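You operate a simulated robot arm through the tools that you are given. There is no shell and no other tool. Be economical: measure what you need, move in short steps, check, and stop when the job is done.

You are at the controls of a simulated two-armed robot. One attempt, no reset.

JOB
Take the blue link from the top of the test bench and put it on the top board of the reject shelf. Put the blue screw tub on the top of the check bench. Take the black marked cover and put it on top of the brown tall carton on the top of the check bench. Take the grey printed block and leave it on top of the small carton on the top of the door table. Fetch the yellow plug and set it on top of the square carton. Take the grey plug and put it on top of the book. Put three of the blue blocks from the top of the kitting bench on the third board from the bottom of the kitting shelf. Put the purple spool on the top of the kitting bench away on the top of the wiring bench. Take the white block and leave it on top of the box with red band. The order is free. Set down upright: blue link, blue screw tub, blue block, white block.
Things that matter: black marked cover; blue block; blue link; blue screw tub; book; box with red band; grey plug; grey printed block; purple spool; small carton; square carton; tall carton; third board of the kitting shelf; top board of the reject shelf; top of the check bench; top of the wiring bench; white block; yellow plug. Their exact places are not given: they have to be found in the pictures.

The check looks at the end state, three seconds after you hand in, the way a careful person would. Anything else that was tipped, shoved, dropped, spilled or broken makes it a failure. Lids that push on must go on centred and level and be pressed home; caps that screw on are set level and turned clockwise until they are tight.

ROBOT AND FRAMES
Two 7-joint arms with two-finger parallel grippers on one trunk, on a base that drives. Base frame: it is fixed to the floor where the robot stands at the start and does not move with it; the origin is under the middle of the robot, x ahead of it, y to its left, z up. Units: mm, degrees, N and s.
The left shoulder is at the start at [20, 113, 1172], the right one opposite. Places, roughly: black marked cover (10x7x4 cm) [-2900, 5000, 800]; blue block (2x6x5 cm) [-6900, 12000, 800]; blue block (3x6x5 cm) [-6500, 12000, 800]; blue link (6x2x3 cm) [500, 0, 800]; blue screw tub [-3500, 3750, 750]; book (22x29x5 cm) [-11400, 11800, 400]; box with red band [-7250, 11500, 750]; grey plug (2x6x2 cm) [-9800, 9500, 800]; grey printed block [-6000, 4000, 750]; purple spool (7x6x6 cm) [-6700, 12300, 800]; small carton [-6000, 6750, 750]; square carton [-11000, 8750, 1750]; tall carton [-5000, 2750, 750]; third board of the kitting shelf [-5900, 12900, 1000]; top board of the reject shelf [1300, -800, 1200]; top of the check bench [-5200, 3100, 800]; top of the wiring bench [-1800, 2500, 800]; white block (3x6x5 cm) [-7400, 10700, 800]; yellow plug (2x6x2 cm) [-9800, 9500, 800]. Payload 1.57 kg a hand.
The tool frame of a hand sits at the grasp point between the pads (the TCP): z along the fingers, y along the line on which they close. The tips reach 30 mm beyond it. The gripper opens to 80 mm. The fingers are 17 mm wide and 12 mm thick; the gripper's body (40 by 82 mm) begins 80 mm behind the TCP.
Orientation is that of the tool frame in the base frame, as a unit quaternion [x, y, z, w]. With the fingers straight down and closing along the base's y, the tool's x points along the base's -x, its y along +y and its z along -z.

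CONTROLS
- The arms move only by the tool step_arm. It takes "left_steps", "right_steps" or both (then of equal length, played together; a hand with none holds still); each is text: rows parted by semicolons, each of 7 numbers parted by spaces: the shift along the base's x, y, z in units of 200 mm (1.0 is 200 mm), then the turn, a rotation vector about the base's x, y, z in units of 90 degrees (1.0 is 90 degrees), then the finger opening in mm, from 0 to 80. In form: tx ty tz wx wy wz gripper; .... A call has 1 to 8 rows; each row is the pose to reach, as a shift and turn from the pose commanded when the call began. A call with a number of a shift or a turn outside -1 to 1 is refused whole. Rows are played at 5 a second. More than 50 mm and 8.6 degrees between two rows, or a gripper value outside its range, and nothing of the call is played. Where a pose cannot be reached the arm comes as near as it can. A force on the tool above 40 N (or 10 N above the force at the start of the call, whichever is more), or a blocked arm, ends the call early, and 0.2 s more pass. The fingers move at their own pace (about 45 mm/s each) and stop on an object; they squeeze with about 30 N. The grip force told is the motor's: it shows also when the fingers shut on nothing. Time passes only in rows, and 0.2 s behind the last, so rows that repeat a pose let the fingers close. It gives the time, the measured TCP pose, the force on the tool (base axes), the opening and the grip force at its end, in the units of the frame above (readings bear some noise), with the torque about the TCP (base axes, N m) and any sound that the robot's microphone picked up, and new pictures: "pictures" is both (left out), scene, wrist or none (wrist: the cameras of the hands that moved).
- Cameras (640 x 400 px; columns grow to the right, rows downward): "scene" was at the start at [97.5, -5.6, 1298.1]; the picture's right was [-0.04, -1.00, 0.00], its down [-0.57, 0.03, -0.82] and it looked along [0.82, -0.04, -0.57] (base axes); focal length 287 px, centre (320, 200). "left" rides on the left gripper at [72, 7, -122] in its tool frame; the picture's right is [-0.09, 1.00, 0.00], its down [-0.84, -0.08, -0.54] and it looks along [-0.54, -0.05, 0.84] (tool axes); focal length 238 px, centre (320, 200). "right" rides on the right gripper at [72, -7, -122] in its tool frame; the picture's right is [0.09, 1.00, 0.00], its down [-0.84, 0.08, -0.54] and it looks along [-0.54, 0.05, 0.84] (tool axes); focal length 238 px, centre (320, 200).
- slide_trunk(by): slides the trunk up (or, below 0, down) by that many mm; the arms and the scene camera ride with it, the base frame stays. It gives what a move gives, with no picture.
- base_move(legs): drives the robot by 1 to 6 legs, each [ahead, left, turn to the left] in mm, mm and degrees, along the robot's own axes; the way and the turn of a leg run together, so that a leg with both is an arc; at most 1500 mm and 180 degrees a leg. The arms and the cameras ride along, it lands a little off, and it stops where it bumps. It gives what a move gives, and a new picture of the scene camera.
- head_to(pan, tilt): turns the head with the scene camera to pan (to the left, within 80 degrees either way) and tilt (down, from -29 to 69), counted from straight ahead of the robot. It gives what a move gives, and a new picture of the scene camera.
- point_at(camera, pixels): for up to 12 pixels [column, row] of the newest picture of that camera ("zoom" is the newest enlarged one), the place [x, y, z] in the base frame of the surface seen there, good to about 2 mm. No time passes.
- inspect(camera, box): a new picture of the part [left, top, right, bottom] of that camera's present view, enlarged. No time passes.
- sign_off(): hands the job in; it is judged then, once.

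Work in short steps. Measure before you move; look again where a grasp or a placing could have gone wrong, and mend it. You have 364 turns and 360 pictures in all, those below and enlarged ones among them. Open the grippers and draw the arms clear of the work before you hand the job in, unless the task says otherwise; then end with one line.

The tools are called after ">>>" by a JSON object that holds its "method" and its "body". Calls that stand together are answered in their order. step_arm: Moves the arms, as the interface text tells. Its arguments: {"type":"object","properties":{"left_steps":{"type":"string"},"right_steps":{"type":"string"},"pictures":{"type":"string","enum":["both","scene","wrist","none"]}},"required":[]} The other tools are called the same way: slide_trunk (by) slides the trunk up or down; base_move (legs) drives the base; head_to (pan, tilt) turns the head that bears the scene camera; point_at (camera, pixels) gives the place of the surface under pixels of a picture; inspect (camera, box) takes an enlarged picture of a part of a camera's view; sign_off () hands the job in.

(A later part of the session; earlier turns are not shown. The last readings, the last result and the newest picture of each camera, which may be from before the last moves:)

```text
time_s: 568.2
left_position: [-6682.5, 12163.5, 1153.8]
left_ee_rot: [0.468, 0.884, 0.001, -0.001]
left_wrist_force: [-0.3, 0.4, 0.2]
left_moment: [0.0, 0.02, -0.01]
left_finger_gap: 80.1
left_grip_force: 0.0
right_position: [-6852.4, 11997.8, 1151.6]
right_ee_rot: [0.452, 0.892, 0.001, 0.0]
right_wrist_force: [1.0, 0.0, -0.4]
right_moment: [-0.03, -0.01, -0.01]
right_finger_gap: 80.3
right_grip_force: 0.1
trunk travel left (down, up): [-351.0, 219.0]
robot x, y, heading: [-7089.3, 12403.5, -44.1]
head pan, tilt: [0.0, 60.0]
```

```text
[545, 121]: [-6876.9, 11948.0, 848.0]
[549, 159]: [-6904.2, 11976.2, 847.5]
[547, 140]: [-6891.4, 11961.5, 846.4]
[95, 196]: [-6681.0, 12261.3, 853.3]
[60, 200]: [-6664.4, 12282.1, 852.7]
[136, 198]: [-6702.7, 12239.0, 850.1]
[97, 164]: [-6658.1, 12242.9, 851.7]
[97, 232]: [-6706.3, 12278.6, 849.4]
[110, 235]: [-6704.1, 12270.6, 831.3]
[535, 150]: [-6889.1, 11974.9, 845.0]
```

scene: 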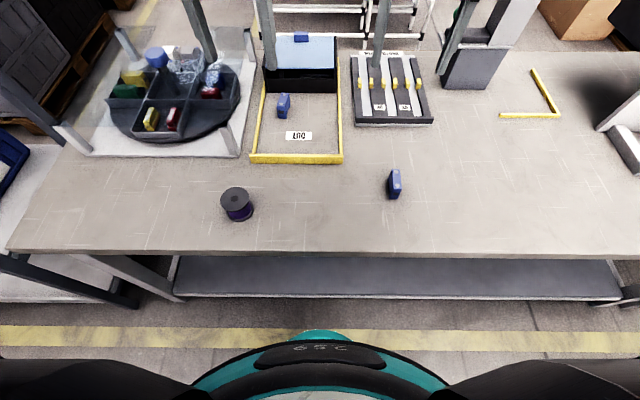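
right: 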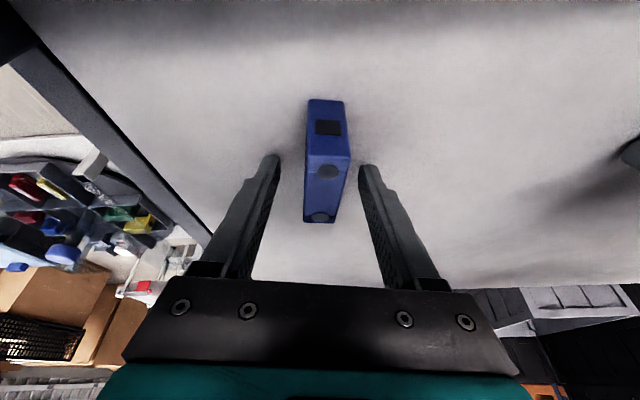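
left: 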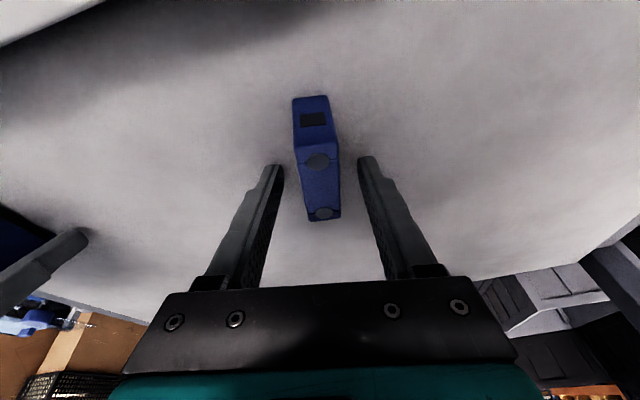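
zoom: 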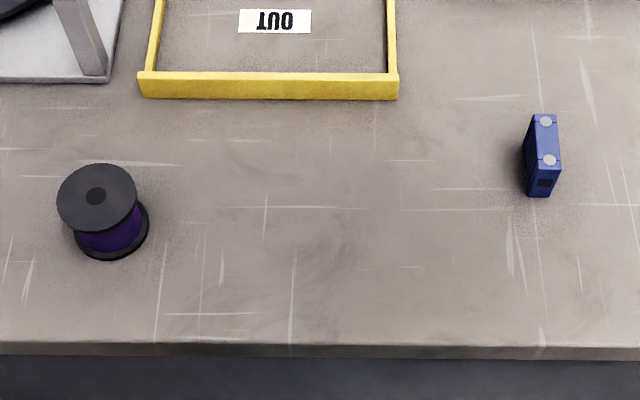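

P3 centre (-6890.5,11962), spool centre (-6682,12261). Align both hands, lower trunk 110.

>>> {"method": "step_arm", "body": {"left_steps": "0 0.16 0 0 0 0 80;0 0.32 0 0 0 0 80;0.002 0.488 0 0 0 0 80", "right_steps": "-0.06 -0.06 0 0 0 0.03 60;-0.12 -0.12 0 0 0 0.06 60;-0.19 -0.179 0 0 0 0.087 60", "pictures": "none"}}

>>> {"method": "slide_trunk", "body": {"by": -120}}

>>> {"method": "step_arm", "body": {"left_steps": "0 0 -0.2 0 0 0 80;0 0 -0.4 0 0 0 80;0 0 -0.6 0 0 0 80", "right_steps": "0 0 -0.2 0 0 0 60;0 0 -0.4 0 0 0 60;0 0 -0.6 0 0 0 60", "pictures": "wrist"}}

```text
time_s: 569.0
left_position: [-6683.1, 12261.9, 1155.2]
left_ee_rot: [0.467, 0.884, 0.0, 0.0]
left_wrist_force: [-0.6, -0.9, -0.6]
left_moment: [-0.01, -0.04, 0.01]
left_finger_gap: 79.9
left_grip_force: 0.0
right_position: [-6891.6, 11961.4, 1152.0]
right_ee_rot: [0.388, 0.922, -0.001, 0.001]
right_wrist_force: [0.8, 0.2, 0.1]
right_moment: [0.0, -0.04, 0.01]
right_finger_gap: 59.9
right_grip_force: 0.0
trunk travel left (down, up): [-351.0, 219.0]
robot x, y, heading: [-7086.1, 12400.1, -44.2]
head pan, tilt: [0.0, 60.0]
```

```text
time_s: 570.5
left_position: [-6682.0, 12261.0, 1035.2]
left_ee_rot: [0.467, 0.884, 0.001, -0.001]
left_wrist_force: [0.0, 0.2, 0.8]
left_moment: [-0.01, -0.01, -0.02]
left_finger_gap: 80.2
left_grip_force: 0.0
right_position: [-6890.3, 11960.6, 1031.4]
right_ee_rot: [0.39, 0.921, -0.001, 0.002]
right_wrist_force: [-0.6, -0.1, -0.2]
right_moment: [-0.01, -0.02, 0.02]
right_finger_gap: 60.1
right_grip_force: 0.0
trunk travel left (down, up): [-231.0, 339.0]
robot x, y, heading: [-7091.7, 12404.0, -43.9]
head pan, tilt: [0.0, 60.0]
```

```text
time_s: 571.3
left_position: [-6682.3, 12261.8, 912.4]
left_ee_rot: [0.468, 0.884, 0.001, 0.0]
left_wrist_force: [-0.5, 0.2, -0.4]
left_moment: [0.0, -0.01, -0.01]
left_finger_gap: 80.1
left_grip_force: 0.1
right_position: [-6894.9, 11960.2, 910.5]
right_ee_rot: [0.39, 0.921, 0.0, 0.001]
right_wrist_force: [-0.9, -0.8, -0.1]
right_moment: [0.01, 0.03, 0.01]
right_finger_gap: 60.0
right_grip_force: 0.0
trunk travel left (down, up): [-231.0, 339.0]
robot x, y, heading: [-7086.3, 12400.0, -43.9]
head pan, tilt: [0.0, 60.0]
```

right: 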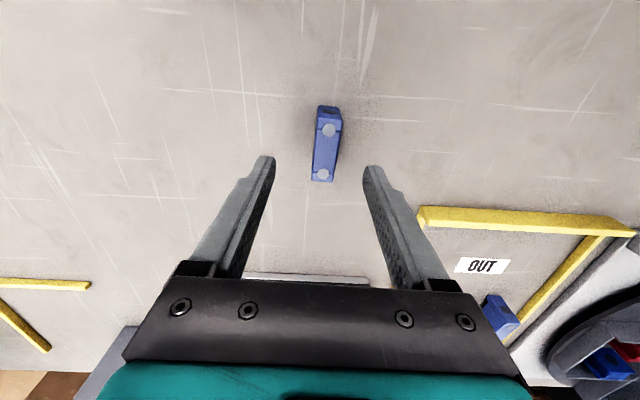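
left: 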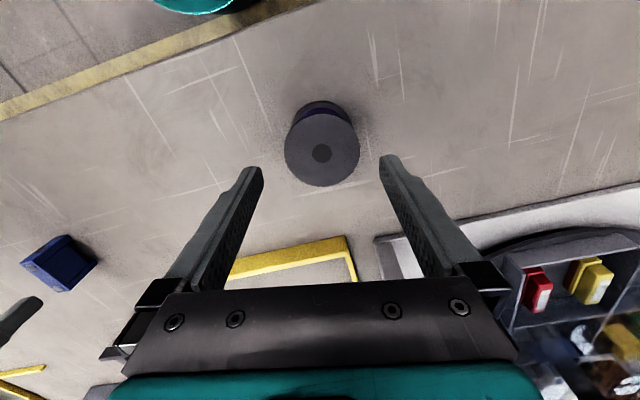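

>>> {"method": "step_arm", "body": {"left_steps": "0 0 -0.15 0 0 0 80;0 0 -0.3 0 0 0 80;0 0 -0.37 0 0 0 80;0 0 -0.37 0 0 0 45;0 0 -0.37 0 0 0 45;0 0 -0.37 0 0 0 45;0 0 -0.37 0 0 0 45", "right_steps": "0.02 0.008 -0.15 0 0 0 60;0.02 0.008 -0.3 0 0 0 60;0.02 0.008 -0.345 0 0 0 60;0.02 0.008 -0.345 0 0 0 15;0.02 0.008 -0.345 0 0 0 15;0.02 0.008 -0.345 0 0 0 15;0.02 0.008 -0.345 0 0 0 15", "pictures": "none"}}

>>> {"method": "step_arm", "body": {"left_steps": "0 0 0.1 0 0 0 45;0 0 0.3 0 0 0 45;0 0 0.5 0 0 0 45;0 0 0.75 0 0 0 45;0 0 1.0 0 0 0 45", "right_steps": "0 0 0.1 0 0 0 15;0 0 0.3 0 0 0 15;0 0 0.5 0 0 0 15;0 0 0.75 0 0 0 15;0 0 1.0 0 0 0 15", "pictures": "wrist"}}

```text
time_s: 572.9
left_position: [-6682.5, 12260.9, 839.0]
left_ee_rot: [0.467, 0.885, 0.001, 0.0]
left_wrist_force: [0.4, -0.3, 0.4]
left_moment: [-0.06, -0.06, 0.02]
left_finger_gap: 58.7
left_grip_force: 29.8
right_position: [-6888.2, 11963.0, 842.2]
right_ee_rot: [0.391, 0.921, 0.0, 0.0]
right_wrist_force: [-0.9, 0.1, -0.3]
right_moment: [0.01, 0.01, -0.03]
right_finger_gap: 19.1
right_grip_force: 27.7
trunk travel left (down, up): [-231.0, 339.0]
robot x, y, heading: [-7092.4, 12401.0, -43.9]
head pan, tilt: [0.0, 60.0]
```

```text
time_s: 574.1
left_position: [-6680.9, 12260.5, 1040.5]
left_ee_rot: [0.467, 0.884, 0.001, 0.0]
left_wrist_force: [-0.3, 0.3, -2.7]
left_moment: [0.0, -0.01, 0.02]
left_finger_gap: 58.7
left_grip_force: 30.2
right_position: [-6886.9, 11962.4, 1043.7]
right_ee_rot: [0.39, 0.921, -0.001, 0.0]
right_wrist_force: [-0.7, 0.2, -0.6]
right_moment: [0.02, -0.01, -0.03]
right_finger_gap: 19.1
right_grip_force: 29.5
trunk travel left (down, up): [-231.0, 339.0]
robot x, y, heading: [-7091.3, 12401.9, -44.4]
head pan, tilt: [0.0, 60.0]
```

right: 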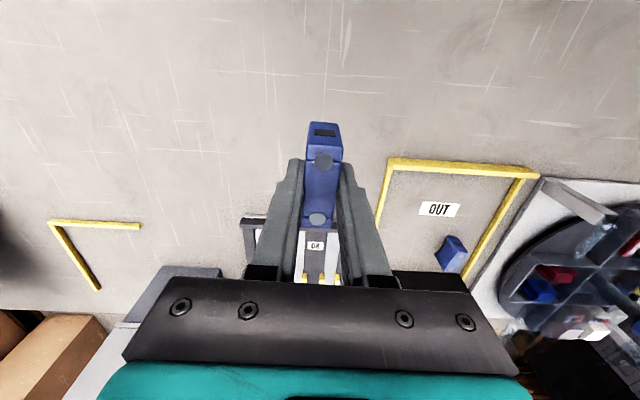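
left: 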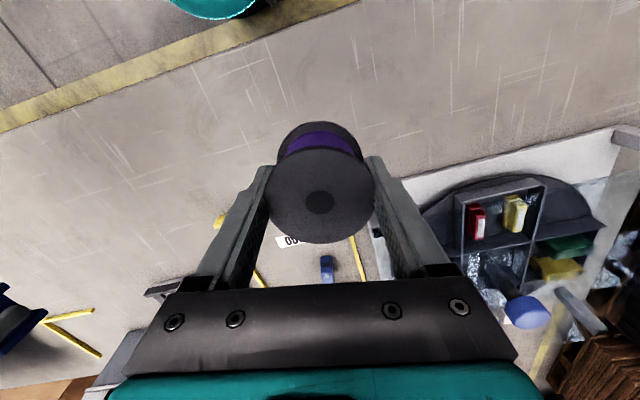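

Both held. Retract the left hand, raise trunk 106, and drive to the shelf.

>>> {"method": "step_arm", "body": {"left_steps": "-0.12 0.12 0 0 0 0 45;-0.24 0.24 0 0 0 0 45", "pictures": "none"}}

>>> {"method": "slide_trunk", "body": {"by": 106}}

>>> {"method": "base_move", "body": {"legs": [[-350, 0, 0], [0, 1233, 0]]}}

>>> {"method": "head_to", "body": {"pan": -5, "tilt": 25}}

```text
time_s: 574.7
left_position: [-6729.8, 12308.6, 1039.9]
left_ee_rot: [0.466, 0.885, 0.001, 0.0]
left_wrist_force: [0.3, 1.0, -2.3]
left_moment: [0.0, 0.02, 0.03]
left_finger_gap: 58.7
left_grip_force: 29.5
right_position: [-6887.1, 11963.0, 1042.3]
right_ee_rot: [0.389, 0.921, 0.0, 0.001]
right_wrist_force: [1.2, -0.9, -0.6]
right_moment: [0.0, 0.03, 0.03]
right_finger_gap: 19.1
right_grip_force: 30.0
trunk travel left (down, up): [-231.0, 339.0]
robot x, y, heading: [-7088.4, 12400.6, -44.0]
head pan, tilt: [0.0, 60.0]
```

```text
time_s: 576.1
left_position: [-6729.4, 12309.5, 1145.9]
left_ee_rot: [0.467, 0.884, 0.001, -0.001]
left_wrist_force: [0.2, 0.0, -2.0]
left_moment: [-0.01, 0.0, -0.01]
left_finger_gap: 58.2
left_grip_force: 29.8
right_position: [-6885.5, 11962.7, 1148.6]
right_ee_rot: [0.39, 0.921, 0.0, 0.001]
right_wrist_force: [-0.7, 0.5, -0.6]
right_moment: [0.0, -0.01, 0.04]
right_finger_gap: 19.3
right_grip_force: 30.4
trunk travel left (down, up): [-337.0, 233.0]
robot x, y, heading: [-7091.0, 12397.6, -44.1]
head pan, tilt: [0.0, 60.0]
```

```text
time_s: 584.2
left_position: [-6124.8, 13426.4, 1146.7]
left_ee_rot: [0.473, 0.881, 0.001, 0.0]
left_wrist_force: [0.1, 0.1, -2.3]
left_moment: [0.0, -0.01, 0.02]
left_finger_gap: 58.2
left_grip_force: 30.1
right_position: [-6285.0, 13082.0, 1148.3]
right_ee_rot: [0.396, 0.918, 0.0, 0.001]
right_wrist_force: [0.7, -0.8, 0.0]
right_moment: [0.02, 0.03, -0.03]
right_finger_gap: 19.2
right_grip_force: 30.3
trunk travel left (down, up): [-337.0, 233.0]
robot x, y, heading: [-6485.7, 13521.6, -44.7]
head pan, tilt: [0.0, 60.0]
```

scene: 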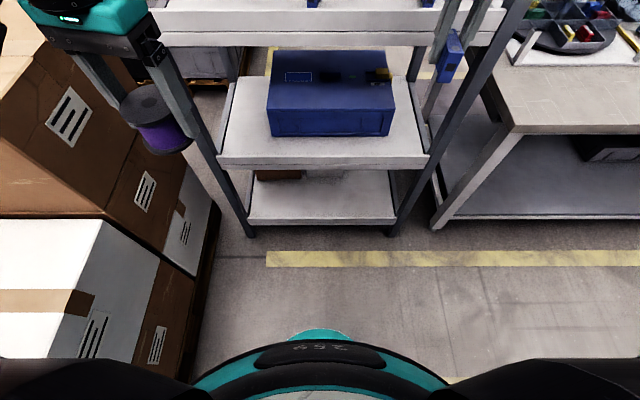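

```text
time_s: 585.2
left_position: [-6123.0, 13427.5, 1146.1]
left_ee_rot: [0.473, 0.881, 0.001, 0.0]
left_wrist_force: [0.1, 1.0, -2.1]
left_moment: [0.0, 0.01, -0.02]
left_finger_gap: 58.3
left_grip_force: 30.0
right_position: [-6287.3, 13082.9, 1148.5]
right_ee_rot: [0.396, 0.918, 0.0, 0.0]
right_wrist_force: [0.5, -0.4, -0.2]
right_moment: [0.05, -0.01, 0.01]
right_finger_gap: 19.3
right_grip_force: 30.3
trunk travel left (down, up): [-337.0, 233.0]
robot x, y, heading: [-6483.3, 13523.1, -44.8]
head pan, tilt: [-5.0, 25.0]
```

scene: 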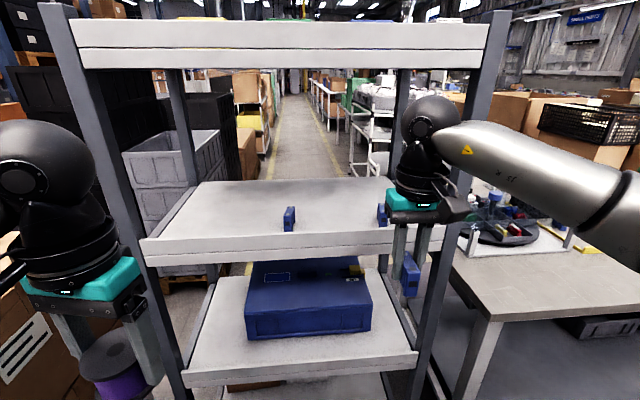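

>>> {"method": "point_at", "body": {"camera": "scene", "pixels": [[290, 212], [381, 210], [320, 245], [410, 262], [300, 190]]}}

>>> {"method": "step_arm", "body": {"right_steps": "0.116 0.118 0.01 0 0 0 15;0.232 0.235 0.02 0 0 0 15", "pictures": "none"}}

>>> {"method": "base_move", "body": {"legs": [[195, 0, 0]]}}

```text
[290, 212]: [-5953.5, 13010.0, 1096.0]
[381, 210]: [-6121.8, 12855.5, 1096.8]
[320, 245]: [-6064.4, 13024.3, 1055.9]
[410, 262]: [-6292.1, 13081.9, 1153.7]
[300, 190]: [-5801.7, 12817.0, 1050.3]
```

```text
time_s: 585.8
left_position: [-6122.9, 13426.3, 1147.1]
left_ee_rot: [0.473, 0.881, 0.0, -0.001]
left_wrist_force: [-0.1, 0.5, -3.0]
left_moment: [-0.01, 0.0, 0.06]
left_finger_gap: 58.5
left_grip_force: 29.8
right_position: [-6239.4, 13131.2, 1153.6]
right_ee_rot: [0.395, 0.919, 0.0, 0.0]
right_wrist_force: [0.6, -0.3, 0.1]
right_moment: [-0.02, 0.02, 0.03]
right_finger_gap: 19.4
right_grip_force: 30.0
trunk travel left (down, up): [-337.0, 233.0]
robot x, y, heading: [-6485.6, 13521.8, -44.5]
head pan, tilt: [-5.0, 25.0]
```

```text
time_s: 587.4
left_position: [-5986.8, 13291.7, 1146.1]
left_ee_rot: [0.472, 0.882, 0.002, -0.001]
left_wrist_force: [-0.2, -0.5, -2.7]
left_moment: [0.02, 0.01, 0.03]
left_finger_gap: 58.4
left_grip_force: 30.3
right_position: [-6102.8, 12995.4, 1153.9]
right_ee_rot: [0.394, 0.919, 0.0, 0.0]
right_wrist_force: [0.0, -0.2, -0.2]
right_moment: [0.02, 0.03, 0.01]
right_finger_gap: 19.1
right_grip_force: 30.0
trunk travel left (down, up): [-337.0, 233.0]
robot x, y, heading: [-6348.1, 13390.0, -44.6]
head pan, tilt: [-5.0, 25.0]
```

scene: 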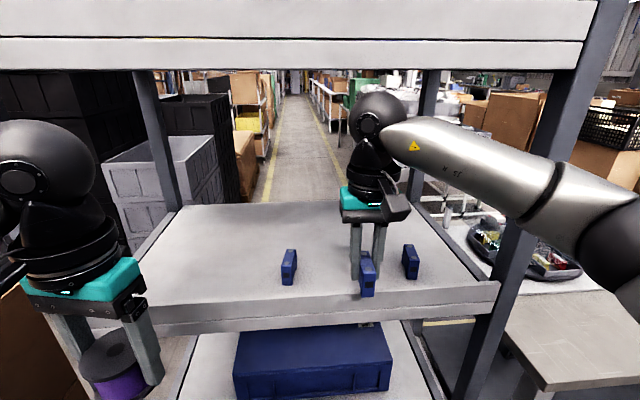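

Block is midway between the others. Extend the right hand 105 mm forward.

>>> {"method": "step_arm", "body": {"right_steps": "0.125 -0.123 0 0 0 0 15;0.25 -0.246 0 0 0 0 15;0.375 -0.37 0 0 0 0 15", "pictures": "wrist"}}

```text
time_s: 588.1
left_position: [-5985.8, 13292.2, 1145.3]
left_ee_rot: [0.472, 0.882, 0.0, -0.001]
left_wrist_force: [1.2, -0.6, -1.4]
left_moment: [0.01, 0.03, -0.01]
left_finger_gap: 58.3
left_grip_force: 29.7
right_position: [-6026.0, 12921.2, 1153.9]
right_ee_rot: [0.393, 0.92, -0.001, 0.001]
right_wrist_force: [-0.3, -0.5, -0.6]
right_moment: [0.03, -0.02, -0.01]
right_finger_gap: 19.0
right_grip_force: 30.0
trunk travel left (down, up): [-337.0, 233.0]
robot x, y, heading: [-6347.3, 13388.2, -44.7]
head pan, tilt: [-5.0, 25.0]
```

right: 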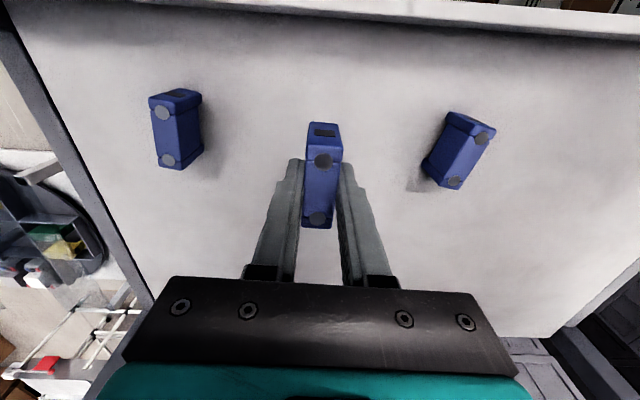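

>>> {"method": "step_arm", "body": {"right_steps": "0 0 -0.15 0 0 0 15;0 0 -0.28 0 0 0 15;0 0 -0.305 0 0 0 15;0 0 -0.315 0 0 0 15", "pictures": "none"}}

```text
time_s: 589.1
left_position: [-5987.4, 13292.6, 1146.1]
left_ee_rot: [0.472, 0.882, 0.001, 0.0]
left_wrist_force: [-0.4, 1.1, -1.8]
left_moment: [-0.02, 0.02, -0.01]
left_finger_gap: 58.8
left_grip_force: 30.1
right_position: [-6027.6, 12921.5, 1091.0]
right_ee_rot: [0.393, 0.919, -0.001, 0.0]
right_wrist_force: [-0.6, -1.0, 5.5]
right_moment: [0.09, 0.07, -0.01]
right_finger_gap: 19.0
right_grip_force: 30.5
trunk travel left (down, up): [-337.0, 233.0]
robot x, y, heading: [-6347.1, 13387.1, -44.5]
head pan, tilt: [-5.0, 25.0]
```

Contact (5.5 N). Open, lift, and retract.

>>> {"method": "step_arm", "body": {"right_steps": "0 0 0 0 0 0 25;0 0 0 0 0 0 40;0 0 0 0 0 0 55;0 0 0 0 0 0 60;0 0 0.15 0 0 0 60;0 0 0.32 0 0 0 60;-0.12 0.12 0.32 0 0 0 60;-0.24 0.24 0.32 0 0 0 60", "pictures": "wrist"}}

>>> {"method": "step_arm", "body": {"right_steps": "-0.12 0.12 0 0 0 0 60;-0.24 0.24 0 0 0 0 60", "pictures": "none"}}

>>> {"method": "base_move", "body": {"legs": [[-350, 0, 0]]}}

```text
time_s: 591.0
left_position: [-5988.3, 13292.4, 1145.7]
left_ee_rot: [0.471, 0.882, 0.0, 0.0]
left_wrist_force: [-0.3, -0.3, -2.5]
left_moment: [0.02, 0.02, 0.03]
left_finger_gap: 58.6
left_grip_force: 30.2
right_position: [-6076.9, 12968.2, 1154.3]
right_ee_rot: [0.395, 0.918, 0.0, 0.0]
right_wrist_force: [1.2, 0.3, -0.3]
right_moment: [0.0, -0.01, 0.0]
right_finger_gap: 59.7
right_grip_force: 0.0
trunk travel left (down, up): [-337.0, 233.0]
robot x, y, heading: [-6345.6, 13386.2, -44.3]
head pan, tilt: [-5.0, 25.0]
```

right: 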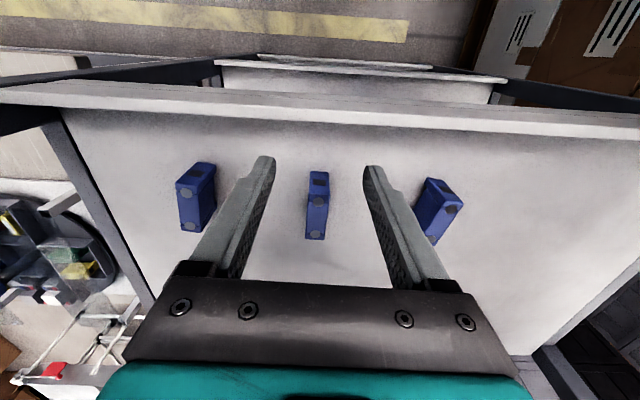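

```text
time_s: 591.5
left_position: [-5987.4, 13293.2, 1146.7]
left_ee_rot: [0.471, 0.882, 0.001, 0.0]
left_wrist_force: [1.0, 0.1, -1.7]
left_moment: [0.0, -0.01, -0.01]
left_finger_gap: 58.5
left_grip_force: 30.0
right_position: [-6122.6, 13018.7, 1154.5]
right_ee_rot: [0.395, 0.919, 0.0, 0.0]
right_wrist_force: [-0.4, -0.8, 0.0]
right_moment: [-0.01, -0.01, -0.01]
right_finger_gap: 60.3
right_grip_force: 0.1
trunk travel left (down, up): [-337.0, 233.0]
robot x, y, heading: [-6345.1, 13387.6, -44.6]
head pan, tilt: [-5.0, 25.0]
```

```text
time_s: 593.8
left_position: [-6232.5, 13532.3, 1146.5]
left_ee_rot: [0.475, 0.88, 0.002, -0.001]
left_wrist_force: [-0.9, -1.0, -2.2]
left_moment: [0.0, 0.02, 0.02]
left_finger_gap: 58.5
left_grip_force: 30.4
right_position: [-6369.4, 13259.8, 1155.5]
right_ee_rot: [0.398, 0.917, -0.001, 0.0]
right_wrist_force: [0.5, 0.1, 0.4]
right_moment: [-0.04, 0.0, 0.0]
right_finger_gap: 60.0
right_grip_force: 0.1
trunk travel left (down, up): [-337.0, 233.0]
robot x, y, heading: [-6592.4, 13628.4, -45.0]
head pan, tilt: [-5.0, 25.0]
```

scene: 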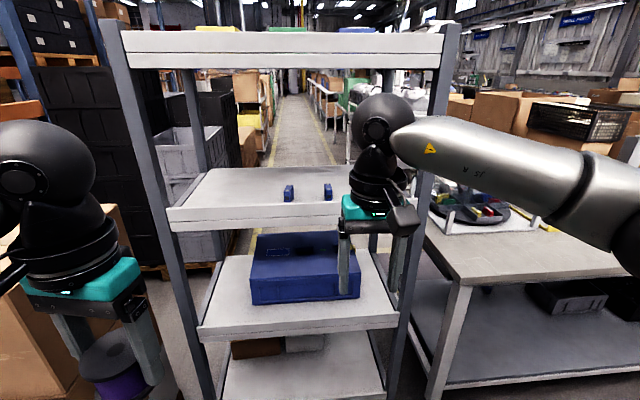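

Three blue blocks stand on the third board. Now drive round to the far side of the white table for the white block (spool stays in the left hand).

>>> {"method": "base_move", "body": {"legs": [[0, -1500, 0], [0, -1500, 0], [0, -800, 0], [1500, 0, 0], [420, 0, 0], [0, 0, 180]]}}

```text
time_s: 628.8
left_position: [-8187.2, 9669.4, 1147.0]
left_ee_rot: [0.886, -0.465, 0.001, 0.001]
left_wrist_force: [-0.4, 0.0, -1.3]
left_moment: [0.02, 0.03, -0.01]
left_finger_gap: 58.7
left_grip_force: 30.5
right_position: [-8057.1, 9946.7, 1153.4]
right_ee_rot: [0.922, -0.386, 0.0, 0.0]
right_wrist_force: [0.8, 0.7, 1.0]
right_moment: [0.02, -0.04, 0.01]
right_finger_gap: 59.9
right_grip_force: 0.0
trunk travel left (down, up): [-337.0, 233.0]
robot x, y, heading: [-7828.0, 9581.1, 136.7]
head pan, tilt: [-5.0, 25.0]
```

scene: 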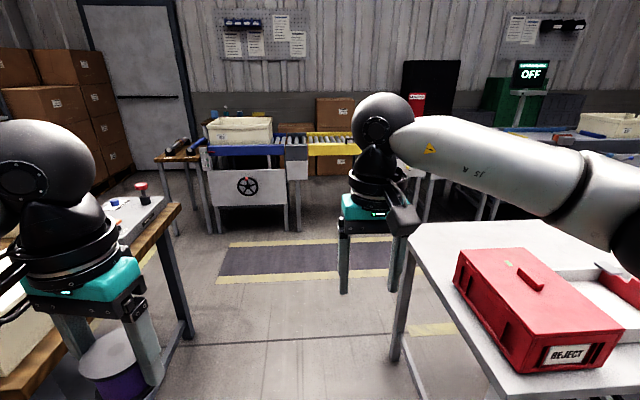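

Strafe right 1000 along the table's far side.

>>> {"method": "base_move", "body": {"legs": [[0, 0, -1.7], [0, -950, 0]]}}

>>> {"method": "head_to", "body": {"pan": -20, "tilt": 40}}

```text
time_s: 634.0
left_position: [-7517.6, 10341.8, 1145.6]
left_ee_rot: [0.88, -0.474, 0.0, 0.001]
left_wrist_force: [0.8, 0.1, -1.7]
left_moment: [-0.03, 0.02, -0.02]
left_finger_gap: 58.5
left_grip_force: 30.0
right_position: [-7381.3, 10616.9, 1154.8]
right_ee_rot: [0.918, -0.397, 0.0, 0.0]
right_wrist_force: [0.1, 0.0, 0.4]
right_moment: [-0.02, 0.0, 0.01]
right_finger_gap: 59.8
right_grip_force: 0.0
trunk travel left (down, up): [-337.0, 233.0]
robot x, y, heading: [-7161.9, 10247.0, 135.0]
head pan, tilt: [-5.0, 25.0]
```

scene: 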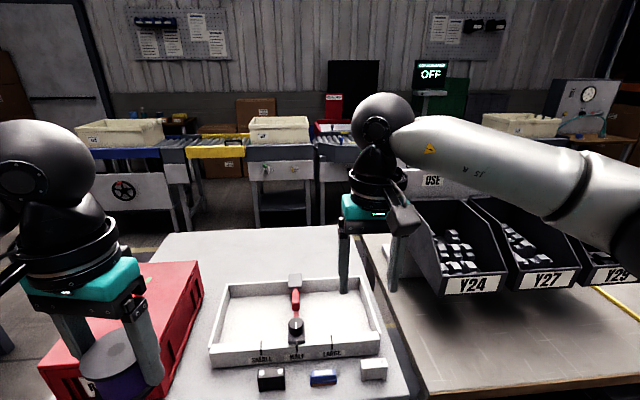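

```text
time_s: 634.8
left_position: [-7517.5, 10342.1, 1146.6]
left_ee_rot: [0.88, -0.474, 0.001, 0.001]
left_wrist_force: [-0.2, -0.2, -2.4]
left_moment: [-0.03, 0.0, 0.04]
left_finger_gap: 58.6
left_grip_force: 30.1
right_position: [-7382.3, 10616.5, 1154.8]
right_ee_rot: [0.918, -0.397, 0.001, 0.0]
right_wrist_force: [1.0, 0.9, -0.3]
right_moment: [-0.02, 0.0, 0.03]
right_finger_gap: 59.9
right_grip_force: 0.1
trunk travel left (down, up): [-337.0, 233.0]
robot x, y, heading: [-7158.2, 10245.1, 134.7]
head pan, tilt: [-20.0, 40.0]
```

scene: 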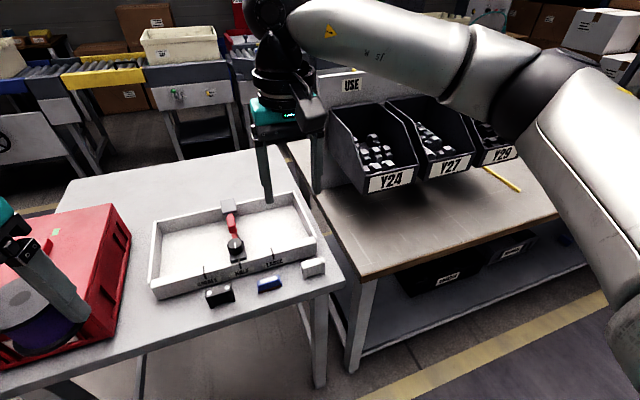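

The white block is at (313,266). Zoom and measure it; the bench with bins is beyond.

>>> {"method": "inspect", "body": {"camera": "scene", "box": [190, 235, 350, 320]}}

```text
4.00 times, centred on (270, 278) of scene
```

zoom: 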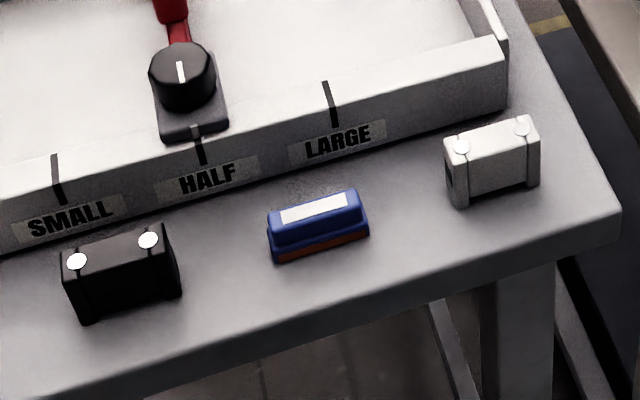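

>>> {"method": "point_at", "body": {"camera": "zoom", "pixels": [[461, 146], [521, 127], [450, 140], [535, 120], [460, 155], [490, 140], [490, 180], [460, 203], [300, 190], [520, 110], [610, 220]]}}

```text
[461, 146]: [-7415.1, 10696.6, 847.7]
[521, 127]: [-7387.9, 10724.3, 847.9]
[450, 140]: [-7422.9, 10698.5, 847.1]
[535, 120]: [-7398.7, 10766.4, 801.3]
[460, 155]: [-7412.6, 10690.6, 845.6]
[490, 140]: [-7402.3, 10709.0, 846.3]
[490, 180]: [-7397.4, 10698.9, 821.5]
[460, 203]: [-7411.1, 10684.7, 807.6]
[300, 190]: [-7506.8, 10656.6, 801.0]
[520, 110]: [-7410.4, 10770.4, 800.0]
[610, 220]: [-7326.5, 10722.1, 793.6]
```

White block centre (-7401.5,10710.5), 60 mm long axis lateral: grip it lengthwise. Lower trunk 60 and go above it.

>>> {"method": "slide_trunk", "body": {"by": -60}}

>>> {"method": "step_arm", "body": {"right_steps": "-0.025 0.12 0 0 0 0.008 80;-0.05 0.24 0 0 0 0.016 80;-0.075 0.36 -0.05 0 0 0.024 80;-0.096 0.47 -0.15 0 0 0.024 80;-0.096 0.47 -0.35 0 0 0.024 80;-0.096 0.47 -0.55 0 0 0.024 80;-0.096 0.47 -0.75 0 0 0.024 80;-0.096 0.47 -0.9 0 0 0.024 80", "pictures": "wrist"}}

```text
time_s: 635.8
left_position: [-7518.3, 10342.5, 1086.5]
left_ee_rot: [0.88, -0.474, 0.0, 0.002]
left_wrist_force: [0.3, 0.5, -2.2]
left_moment: [0.0, -0.01, 0.0]
left_finger_gap: 58.6
left_grip_force: 30.0
right_position: [-7381.4, 10615.7, 1094.7]
right_ee_rot: [0.918, -0.397, 0.0, 0.0]
right_wrist_force: [0.1, -0.3, -0.2]
right_moment: [0.03, -0.02, 0.03]
right_finger_gap: 60.0
right_grip_force: 0.0
trunk travel left (down, up): [-277.0, 293.0]
robot x, y, heading: [-7161.4, 10242.8, 135.3]
head pan, tilt: [-20.0, 40.0]
```

```text
time_s: 637.6
left_position: [-7517.2, 10341.4, 1086.2]
left_ee_rot: [0.881, -0.474, 0.0, 0.001]
left_wrist_force: [0.3, -0.9, -1.3]
left_moment: [-0.01, 0.02, 0.01]
left_finger_gap: 58.4
left_grip_force: 29.9
right_position: [-7401.5, 10708.1, 914.1]
right_ee_rot: [0.925, -0.38, -0.001, -0.001]
right_wrist_force: [0.1, 0.2, 0.7]
right_moment: [0.0, 0.0, -0.01]
right_finger_gap: 80.1
right_grip_force: 0.1
trunk travel left (down, up): [-277.0, 293.0]
robot x, y, heading: [-7159.5, 10245.7, 135.2]
head pan, tilt: [-20.0, 40.0]
```

right: 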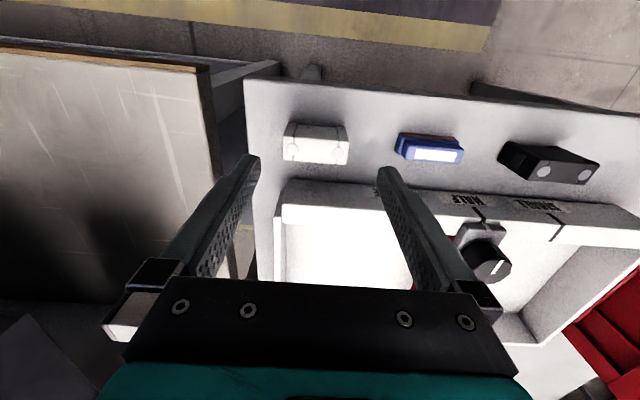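

>>> {"method": "step_arm", "body": {"right_steps": "0 0.012 -0.15 0 0 0 80;0 0.012 -0.3 0 0 0 80;0 0.012 -0.37 0 0 0 80;0 0.012 -0.37 0 0 0 50;0 0.012 -0.37 0 0 0 50;0 0.012 -0.37 0 0 0 50;0 0.012 -0.37 0 0 0 50", "pictures": "wrist"}}

```text
time_s: 639.2
left_position: [-7518.5, 10341.6, 1085.9]
left_ee_rot: [0.88, -0.474, 0.0, 0.001]
left_wrist_force: [0.5, 0.4, -2.0]
left_moment: [0.01, 0.01, -0.03]
left_finger_gap: 58.6
left_grip_force: 30.0
right_position: [-7401.4, 10711.6, 840.0]
right_ee_rot: [0.925, -0.379, -0.001, 0.0]
right_wrist_force: [0.1, -0.6, -0.1]
right_moment: [-0.04, -0.02, 0.01]
right_finger_gap: 55.0
right_grip_force: 30.3
trunk travel left (down, up): [-277.0, 293.0]
robot x, y, heading: [-7159.6, 10246.3, 135.1]
head pan, tilt: [-20.0, 40.0]
```

right: 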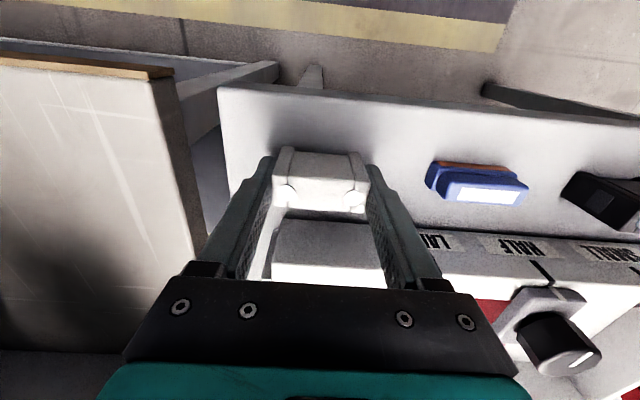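

Held. Lift and turn right a bit to look for the box with the red band.

>>> {"method": "step_arm", "body": {"right_steps": "0 0 0.15 0 0 0 50;0 0 0.35 0 0 0 50;0 0 0.55 0 0 0 50;0 0 0.78 0 0 0 50;0 0 1.0 0 0 0 50", "pictures": "none"}}

>>> {"method": "slide_trunk", "body": {"by": 250}}

>>> {"method": "base_move", "body": {"legs": [[-150, 0, 0], [0, -450, -20]]}}

```text
time_s: 640.4
left_position: [-7517.5, 10341.9, 1086.8]
left_ee_rot: [0.88, -0.474, 0.0, 0.001]
left_wrist_force: [-0.1, 0.0, -1.3]
left_moment: [0.03, -0.01, -0.01]
left_finger_gap: 58.5
left_grip_force: 29.7
right_position: [-7401.4, 10712.8, 1042.4]
right_ee_rot: [0.925, -0.38, 0.0, 0.0]
right_wrist_force: [0.4, 0.1, -0.9]
right_moment: [-0.01, 0.01, 0.04]
right_finger_gap: 55.2
right_grip_force: 30.4
trunk travel left (down, up): [-277.0, 293.0]
robot x, y, heading: [-7160.3, 10240.9, 135.2]
head pan, tilt: [-20.0, 40.0]
```

```text
time_s: 643.0
left_position: [-7518.6, 10341.2, 1335.8]
left_ee_rot: [0.881, -0.474, -0.001, 0.001]
left_wrist_force: [-0.4, -0.2, -1.9]
left_moment: [-0.02, -0.01, 0.01]
left_finger_gap: 58.8
left_grip_force: 30.0
right_position: [-7403.4, 10712.5, 1291.9]
right_ee_rot: [0.925, -0.38, 0.0, 0.0]
right_wrist_force: [0.8, -0.4, -0.3]
right_moment: [0.01, 0.01, -0.02]
right_finger_gap: 55.0
right_grip_force: 30.4
trunk travel left (down, up): [-527.0, 43.0]
robot x, y, heading: [-7157.3, 10247.2, 134.9]
head pan, tilt: [-20.0, 40.0]
```

```text
time_s: 646.7
left_position: [-6994.3, 10610.5, 1336.1]
left_ee_rot: [0.786, -0.618, 0.0, 0.001]
left_wrist_force: [0.6, 0.2, -2.9]
left_moment: [0.04, 0.0, 0.0]
left_finger_gap: 58.5
left_grip_force: 29.4
right_position: [-6762.0, 10920.4, 1291.3]
right_ee_rot: [0.846, -0.533, 0.0, 0.001]
right_wrist_force: [0.3, -0.4, 0.0]
right_moment: [-0.02, -0.01, -0.02]
right_finger_gap: 55.1
right_grip_force: 30.3
trunk travel left (down, up): [-527.0, 43.0]
robot x, y, heading: [-6694.0, 10397.7, 115.4]
head pan, tilt: [-20.0, 40.0]
```

scene: 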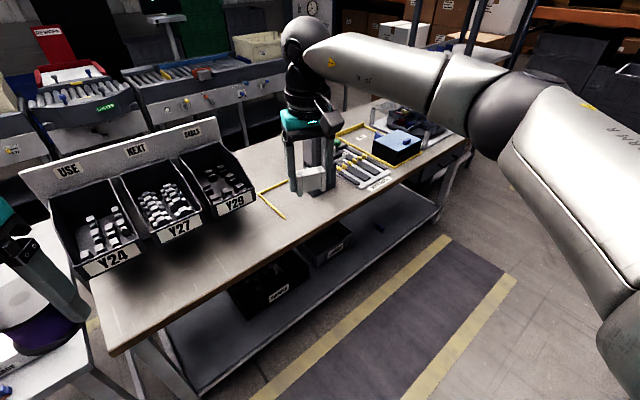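

Nothing else on this side, so the red labelled box on the aisle side is the target. Drive back round to the aisle side.

>>> {"method": "base_move", "body": {"legs": [[0, 0, 19.6], [220, 1417, 0], [1500, 0, 0], [300, 0, 0], [0, 0, -180], [0, 1500, 0]]}}

>>> {"method": "head_to", "body": {"pan": 0, "tilt": 45}}

```text
time_s: 677.9
left_position: [-7672.6, 11754.9, 1336.1]
left_ee_rot: [0.481, 0.877, 0.002, -0.001]
left_wrist_force: [-0.4, -0.4, -2.1]
left_moment: [-0.01, 0.01, 0.02]
left_finger_gap: 58.6
left_grip_force: 30.0
right_position: [-7793.6, 11385.2, 1291.9]
right_ee_rot: [0.387, 0.922, 0.0, 0.0]
right_wrist_force: [-0.1, -0.2, 0.4]
right_moment: [0.0, 0.02, -0.01]
right_finger_gap: 55.4
right_grip_force: 30.5
trunk travel left (down, up): [-527.0, 43.0]
robot x, y, heading: [-8028.2, 11856.3, -45.8]
head pan, tilt: [-20.0, 40.0]
```

scene: 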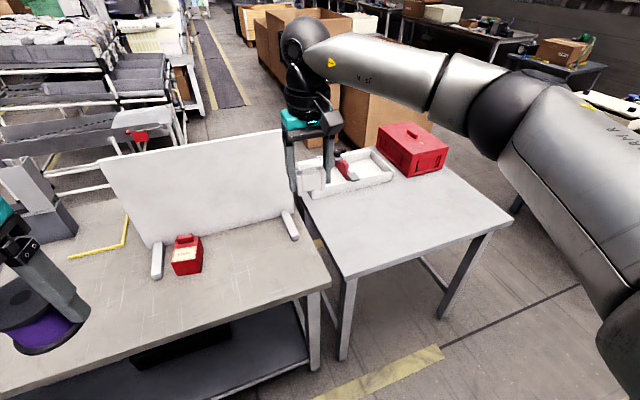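

```text
time_s: 678.7
left_position: [-7672.8, 11755.0, 1335.5]
left_ee_rot: [0.48, 0.877, 0.001, -0.001]
left_wrist_force: [0.4, 0.3, -2.1]
left_moment: [-0.01, -0.01, -0.01]
left_finger_gap: 58.6
left_grip_force: 29.6
right_position: [-7794.1, 11385.4, 1290.0]
right_ee_rot: [0.387, 0.922, 0.0, 0.001]
right_wrist_force: [-0.7, 0.6, -0.6]
right_moment: [0.01, 0.04, -0.03]
right_finger_gap: 54.9
right_grip_force: 30.2
trunk travel left (down, up): [-527.0, 43.0]
robot x, y, heading: [-8032.2, 11856.0, -45.5]
head pan, tilt: [0.0, 45.0]
```

scene: 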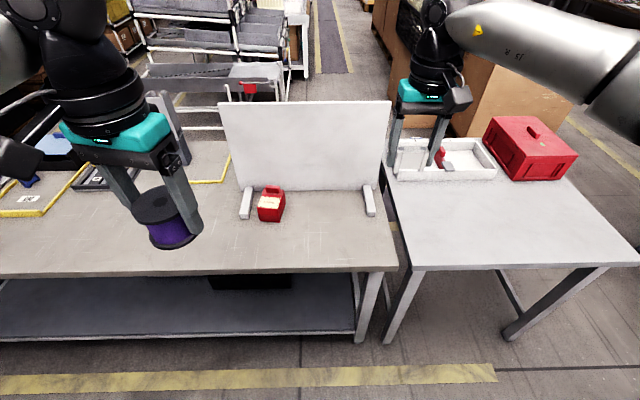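

>>> {"method": "inspect", "body": {"camera": "scene", "box": [230, 170, 310, 230]}}

```text
6.67 times, centred on (270, 200) of scene
```

zoom: 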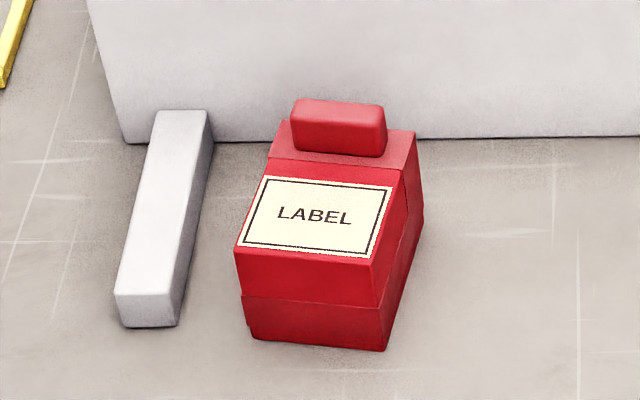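

>>> {"method": "point_at", "body": {"camera": "zoom", "pixels": [[270, 190], [375, 195], [250, 240], [360, 250], [310, 215], [290, 155], [400, 150], [335, 110], [340, 145], [310, 275], [310, 325], [415, 200]]}}

```text
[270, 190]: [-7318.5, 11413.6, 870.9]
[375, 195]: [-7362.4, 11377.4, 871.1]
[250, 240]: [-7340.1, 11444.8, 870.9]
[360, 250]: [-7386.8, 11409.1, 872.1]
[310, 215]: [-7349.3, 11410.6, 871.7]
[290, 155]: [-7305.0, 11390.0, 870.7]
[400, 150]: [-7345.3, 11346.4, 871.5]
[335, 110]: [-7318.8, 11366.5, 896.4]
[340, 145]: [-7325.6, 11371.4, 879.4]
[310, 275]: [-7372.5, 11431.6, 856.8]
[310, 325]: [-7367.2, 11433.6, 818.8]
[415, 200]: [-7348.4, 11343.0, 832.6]
```

The top of that red box is flat at z 871 with a raised handle at the back. Before deciding, I move left to see the area hidden behind the left gripper.

>>> {"method": "base_move", "body": {"legs": [[0, 290, 0]]}}

```text
time_s: 680.7
left_position: [-7462.4, 11956.8, 1336.9]
left_ee_rot: [0.481, 0.877, 0.0, -0.001]
left_wrist_force: [0.3, 0.8, -2.2]
left_moment: [0.01, -0.02, 0.01]
left_finger_gap: 58.6
left_grip_force: 30.1
right_position: [-7584.8, 11588.9, 1291.5]
right_ee_rot: [0.387, 0.922, 0.0, 0.001]
right_wrist_force: [-0.4, -0.2, 0.0]
right_moment: [0.0, 0.02, -0.01]
right_finger_gap: 54.9
right_grip_force: 29.8
trunk travel left (down, up): [-527.0, 43.0]
robot x, y, heading: [-7820.7, 12059.7, -45.7]
head pan, tilt: [0.0, 45.0]
```

scene: 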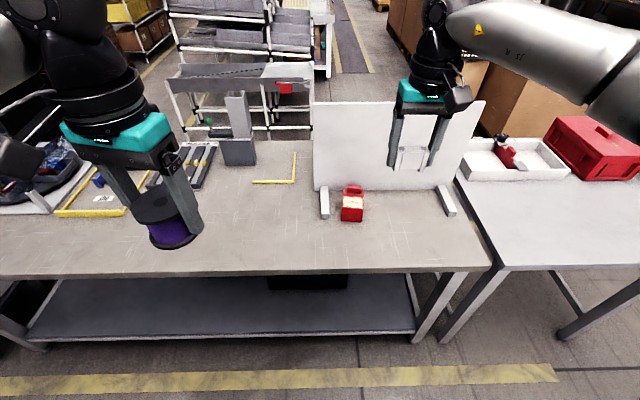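

No other box there, so this red box it is. Check the panel's distance and height behind it.

>>> {"method": "point_at", "body": {"camera": "scene", "pixels": [[340, 108], [340, 150], [340, 182], [345, 205], [354, 192], [460, 108]]}}

```text
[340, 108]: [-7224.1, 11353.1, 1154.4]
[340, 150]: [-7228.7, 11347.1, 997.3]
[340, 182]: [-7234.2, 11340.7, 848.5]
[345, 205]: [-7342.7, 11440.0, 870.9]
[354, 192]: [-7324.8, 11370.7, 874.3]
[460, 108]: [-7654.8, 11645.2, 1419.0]
```

Panel is 131 mm behind the label centre: enough. Drive forward 330.

>>> {"method": "base_move", "body": {"legs": [[330, 0, 0]]}}

>>> {"method": "slide_trunk", "body": {"by": -220}}

```text
time_s: 682.9
left_position: [-7234.2, 11722.5, 1335.8]
left_ee_rot: [0.481, 0.877, 0.002, 0.0]
left_wrist_force: [0.9, -0.3, -2.1]
left_moment: [0.01, 0.0, -0.01]
left_finger_gap: 58.5
left_grip_force: 29.9
right_position: [-7354.5, 11355.2, 1290.3]
right_ee_rot: [0.387, 0.922, 0.0, 0.0]
right_wrist_force: [1.5, 0.1, 0.0]
right_moment: [0.0, -0.02, -0.03]
right_finger_gap: 55.3
right_grip_force: 30.7
trunk travel left (down, up): [-527.0, 43.0]
robot x, y, heading: [-7594.6, 11827.5, -45.9]
head pan, tilt: [0.0, 45.0]
```

scene: 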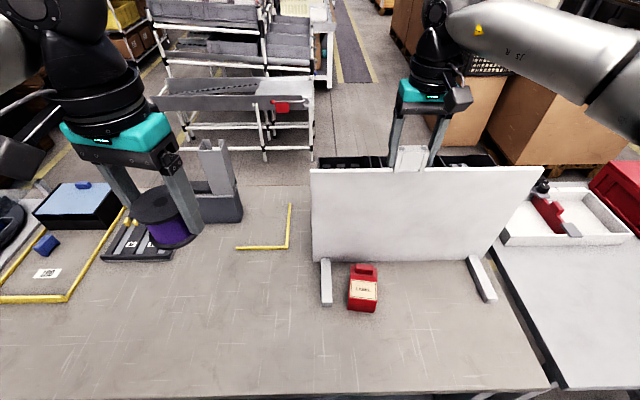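

```text
time_s: 685.2
left_position: [-7235.9, 11723.3, 1116.2]
left_ee_rot: [0.48, 0.877, 0.001, 0.0]
left_wrist_force: [0.0, -0.2, -2.6]
left_moment: [0.03, -0.03, 0.0]
left_finger_gap: 58.4
left_grip_force: 30.0
right_position: [-7355.1, 11353.7, 1070.5]
right_ee_rot: [0.387, 0.922, 0.0, 0.0]
right_wrist_force: [0.2, -0.2, -0.4]
right_moment: [0.02, 0.02, 0.0]
right_finger_gap: 55.1
right_grip_force: 30.2
trunk travel left (down, up): [-307.0, 263.0]
robot x, y, heading: [-7589.8, 11825.0, -46.1]
head pan, tilt: [0.0, 45.0]
```

>>> {"method": "step_arm", "body": {"right_steps": "0.005 0.14 0 0 0 -0.027 50;0.015 0.286 0 0 0 -0.054 50;0.015 0.286 -0.2 0 0 -0.054 50;0.015 0.286 -0.4 0 0 -0.054 50;0.015 0.286 -0.6 0 0 -0.054 50", "pictures": "wrist"}}

>>> {"method": "inspect", "body": {"camera": "scene", "box": [300, 170, 440, 280]}}

```text
time_s: 686.4
left_position: [-7234.1, 11723.1, 1115.8]
left_ee_rot: [0.482, 0.876, 0.002, 0.0]
left_wrist_force: [0.1, -0.5, -1.9]
left_moment: [0.01, 0.02, 0.0]
left_finger_gap: 58.8
left_grip_force: 30.0
right_position: [-7352.9, 11411.3, 951.2]
right_ee_rot: [0.425, 0.905, 0.0, 0.0]
right_wrist_force: [-0.3, 0.8, -0.5]
right_moment: [-0.01, 0.03, -0.01]
right_finger_gap: 54.8
right_grip_force: 30.1
trunk travel left (down, up): [-307.0, 263.0]
robot x, y, heading: [-7592.9, 11826.3, -46.0]
head pan, tilt: [0.0, 45.0]
```

right: 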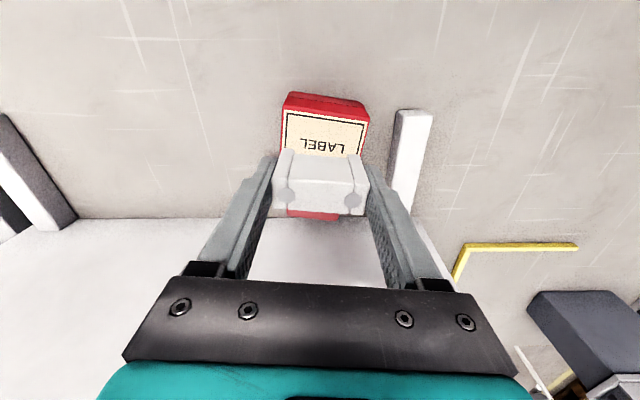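

```text
3.64 times, centred on (370, 225) of scene
```

zoom: 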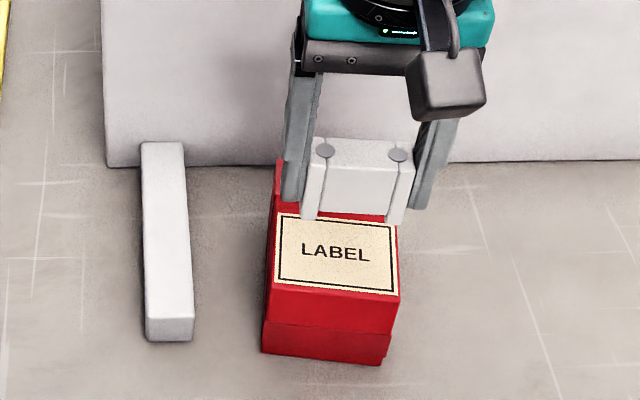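

Aligned. Lower to z≈912 and feel contact.

>>> {"method": "step_arm", "body": {"right_steps": "0.003 0 -0.12 0 0 0 50;0.003 0 -0.185 0 0 0 50;0.003 0 -0.195 0 0 0 50;0.003 0 -0.2 0 0 0 50", "pictures": "none"}}

```text
time_s: 687.4
left_position: [-7233.9, 11723.3, 1115.8]
left_ee_rot: [0.48, 0.877, 0.001, 0.0]
left_wrist_force: [-0.1, 0.1, -1.6]
left_moment: [0.0, 0.02, -0.01]
left_finger_gap: 58.3
left_grip_force: 30.1
right_position: [-7353.3, 11410.3, 911.5]
right_ee_rot: [0.425, 0.905, 0.001, 0.001]
right_wrist_force: [0.2, -0.1, -0.5]
right_moment: [0.04, 0.0, 0.0]
right_finger_gap: 55.0
right_grip_force: 30.0
trunk travel left (down, up): [-307.0, 263.0]
robot x, y, heading: [-7590.4, 11826.3, -45.8]
head pan, tilt: [0.0, 45.0]
```

>>> {"method": "step_arm", "body": {"right_steps": "0 0 -0.006 0 0 0 50;0 0 -0.01 0 0 0 50", "pictures": "none"}}

```text
time_s: 688.0
left_position: [-7234.6, 11723.9, 1116.9]
left_ee_rot: [0.481, 0.877, 0.001, -0.001]
left_wrist_force: [0.1, 0.2, -1.9]
left_moment: [0.02, 0.01, 0.01]
left_finger_gap: 58.6
left_grip_force: 30.5
right_position: [-7352.9, 11411.0, 909.8]
right_ee_rot: [0.425, 0.905, 0.0, 0.001]
right_wrist_force: [-0.7, -0.1, 6.0]
right_moment: [-0.02, 0.1, 0.0]
right_finger_gap: 54.8
right_grip_force: 29.6
trunk travel left (down, up): [-307.0, 263.0]
robot x, y, heading: [-7594.2, 11829.2, -45.9]
head pan, tilt: [0.0, 45.0]
```

Contact (6 N). Open and lift.

>>> {"method": "step_arm", "body": {"right_steps": "0 0 0 0 0 0 60;0 0 0 0 0 0 72;0 0 0 0 0 0 80;0 0 0 0 0 0 80;0 0 0.2 0 0 0 80;0 0 0.45 0 0 0 80;0 0 0.7 0 0 0 80;0 0 0.95 0 0 0 80", "pictures": "none"}}

>>> {"method": "inspect", "body": {"camera": "scene", "box": [300, 170, 440, 280]}}

```text
time_s: 689.8
left_position: [-7234.4, 11724.0, 1116.3]
left_ee_rot: [0.48, 0.877, 0.002, 0.0]
left_wrist_force: [0.5, 0.0, -2.1]
left_moment: [0.0, -0.01, 0.01]
left_finger_gap: 58.8
left_grip_force: 30.4
right_position: [-7353.0, 11412.8, 1100.1]
right_ee_rot: [0.425, 0.905, -0.001, -0.001]
right_wrist_force: [-0.7, 0.4, 0.1]
right_moment: [0.01, 0.0, 0.02]
right_finger_gap: 79.9
right_grip_force: 0.1
trunk travel left (down, up): [-307.0, 263.0]
robot x, y, heading: [-7594.5, 11827.7, -45.6]
head pan, tilt: [0.0, 45.0]
```

```text
3.64 times, centred on (370, 225) of scene
```

zoom: 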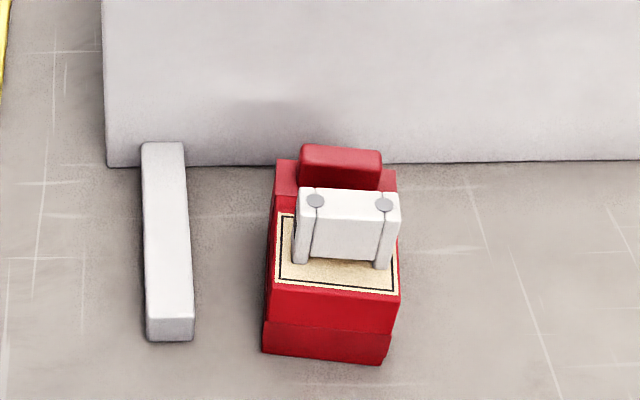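

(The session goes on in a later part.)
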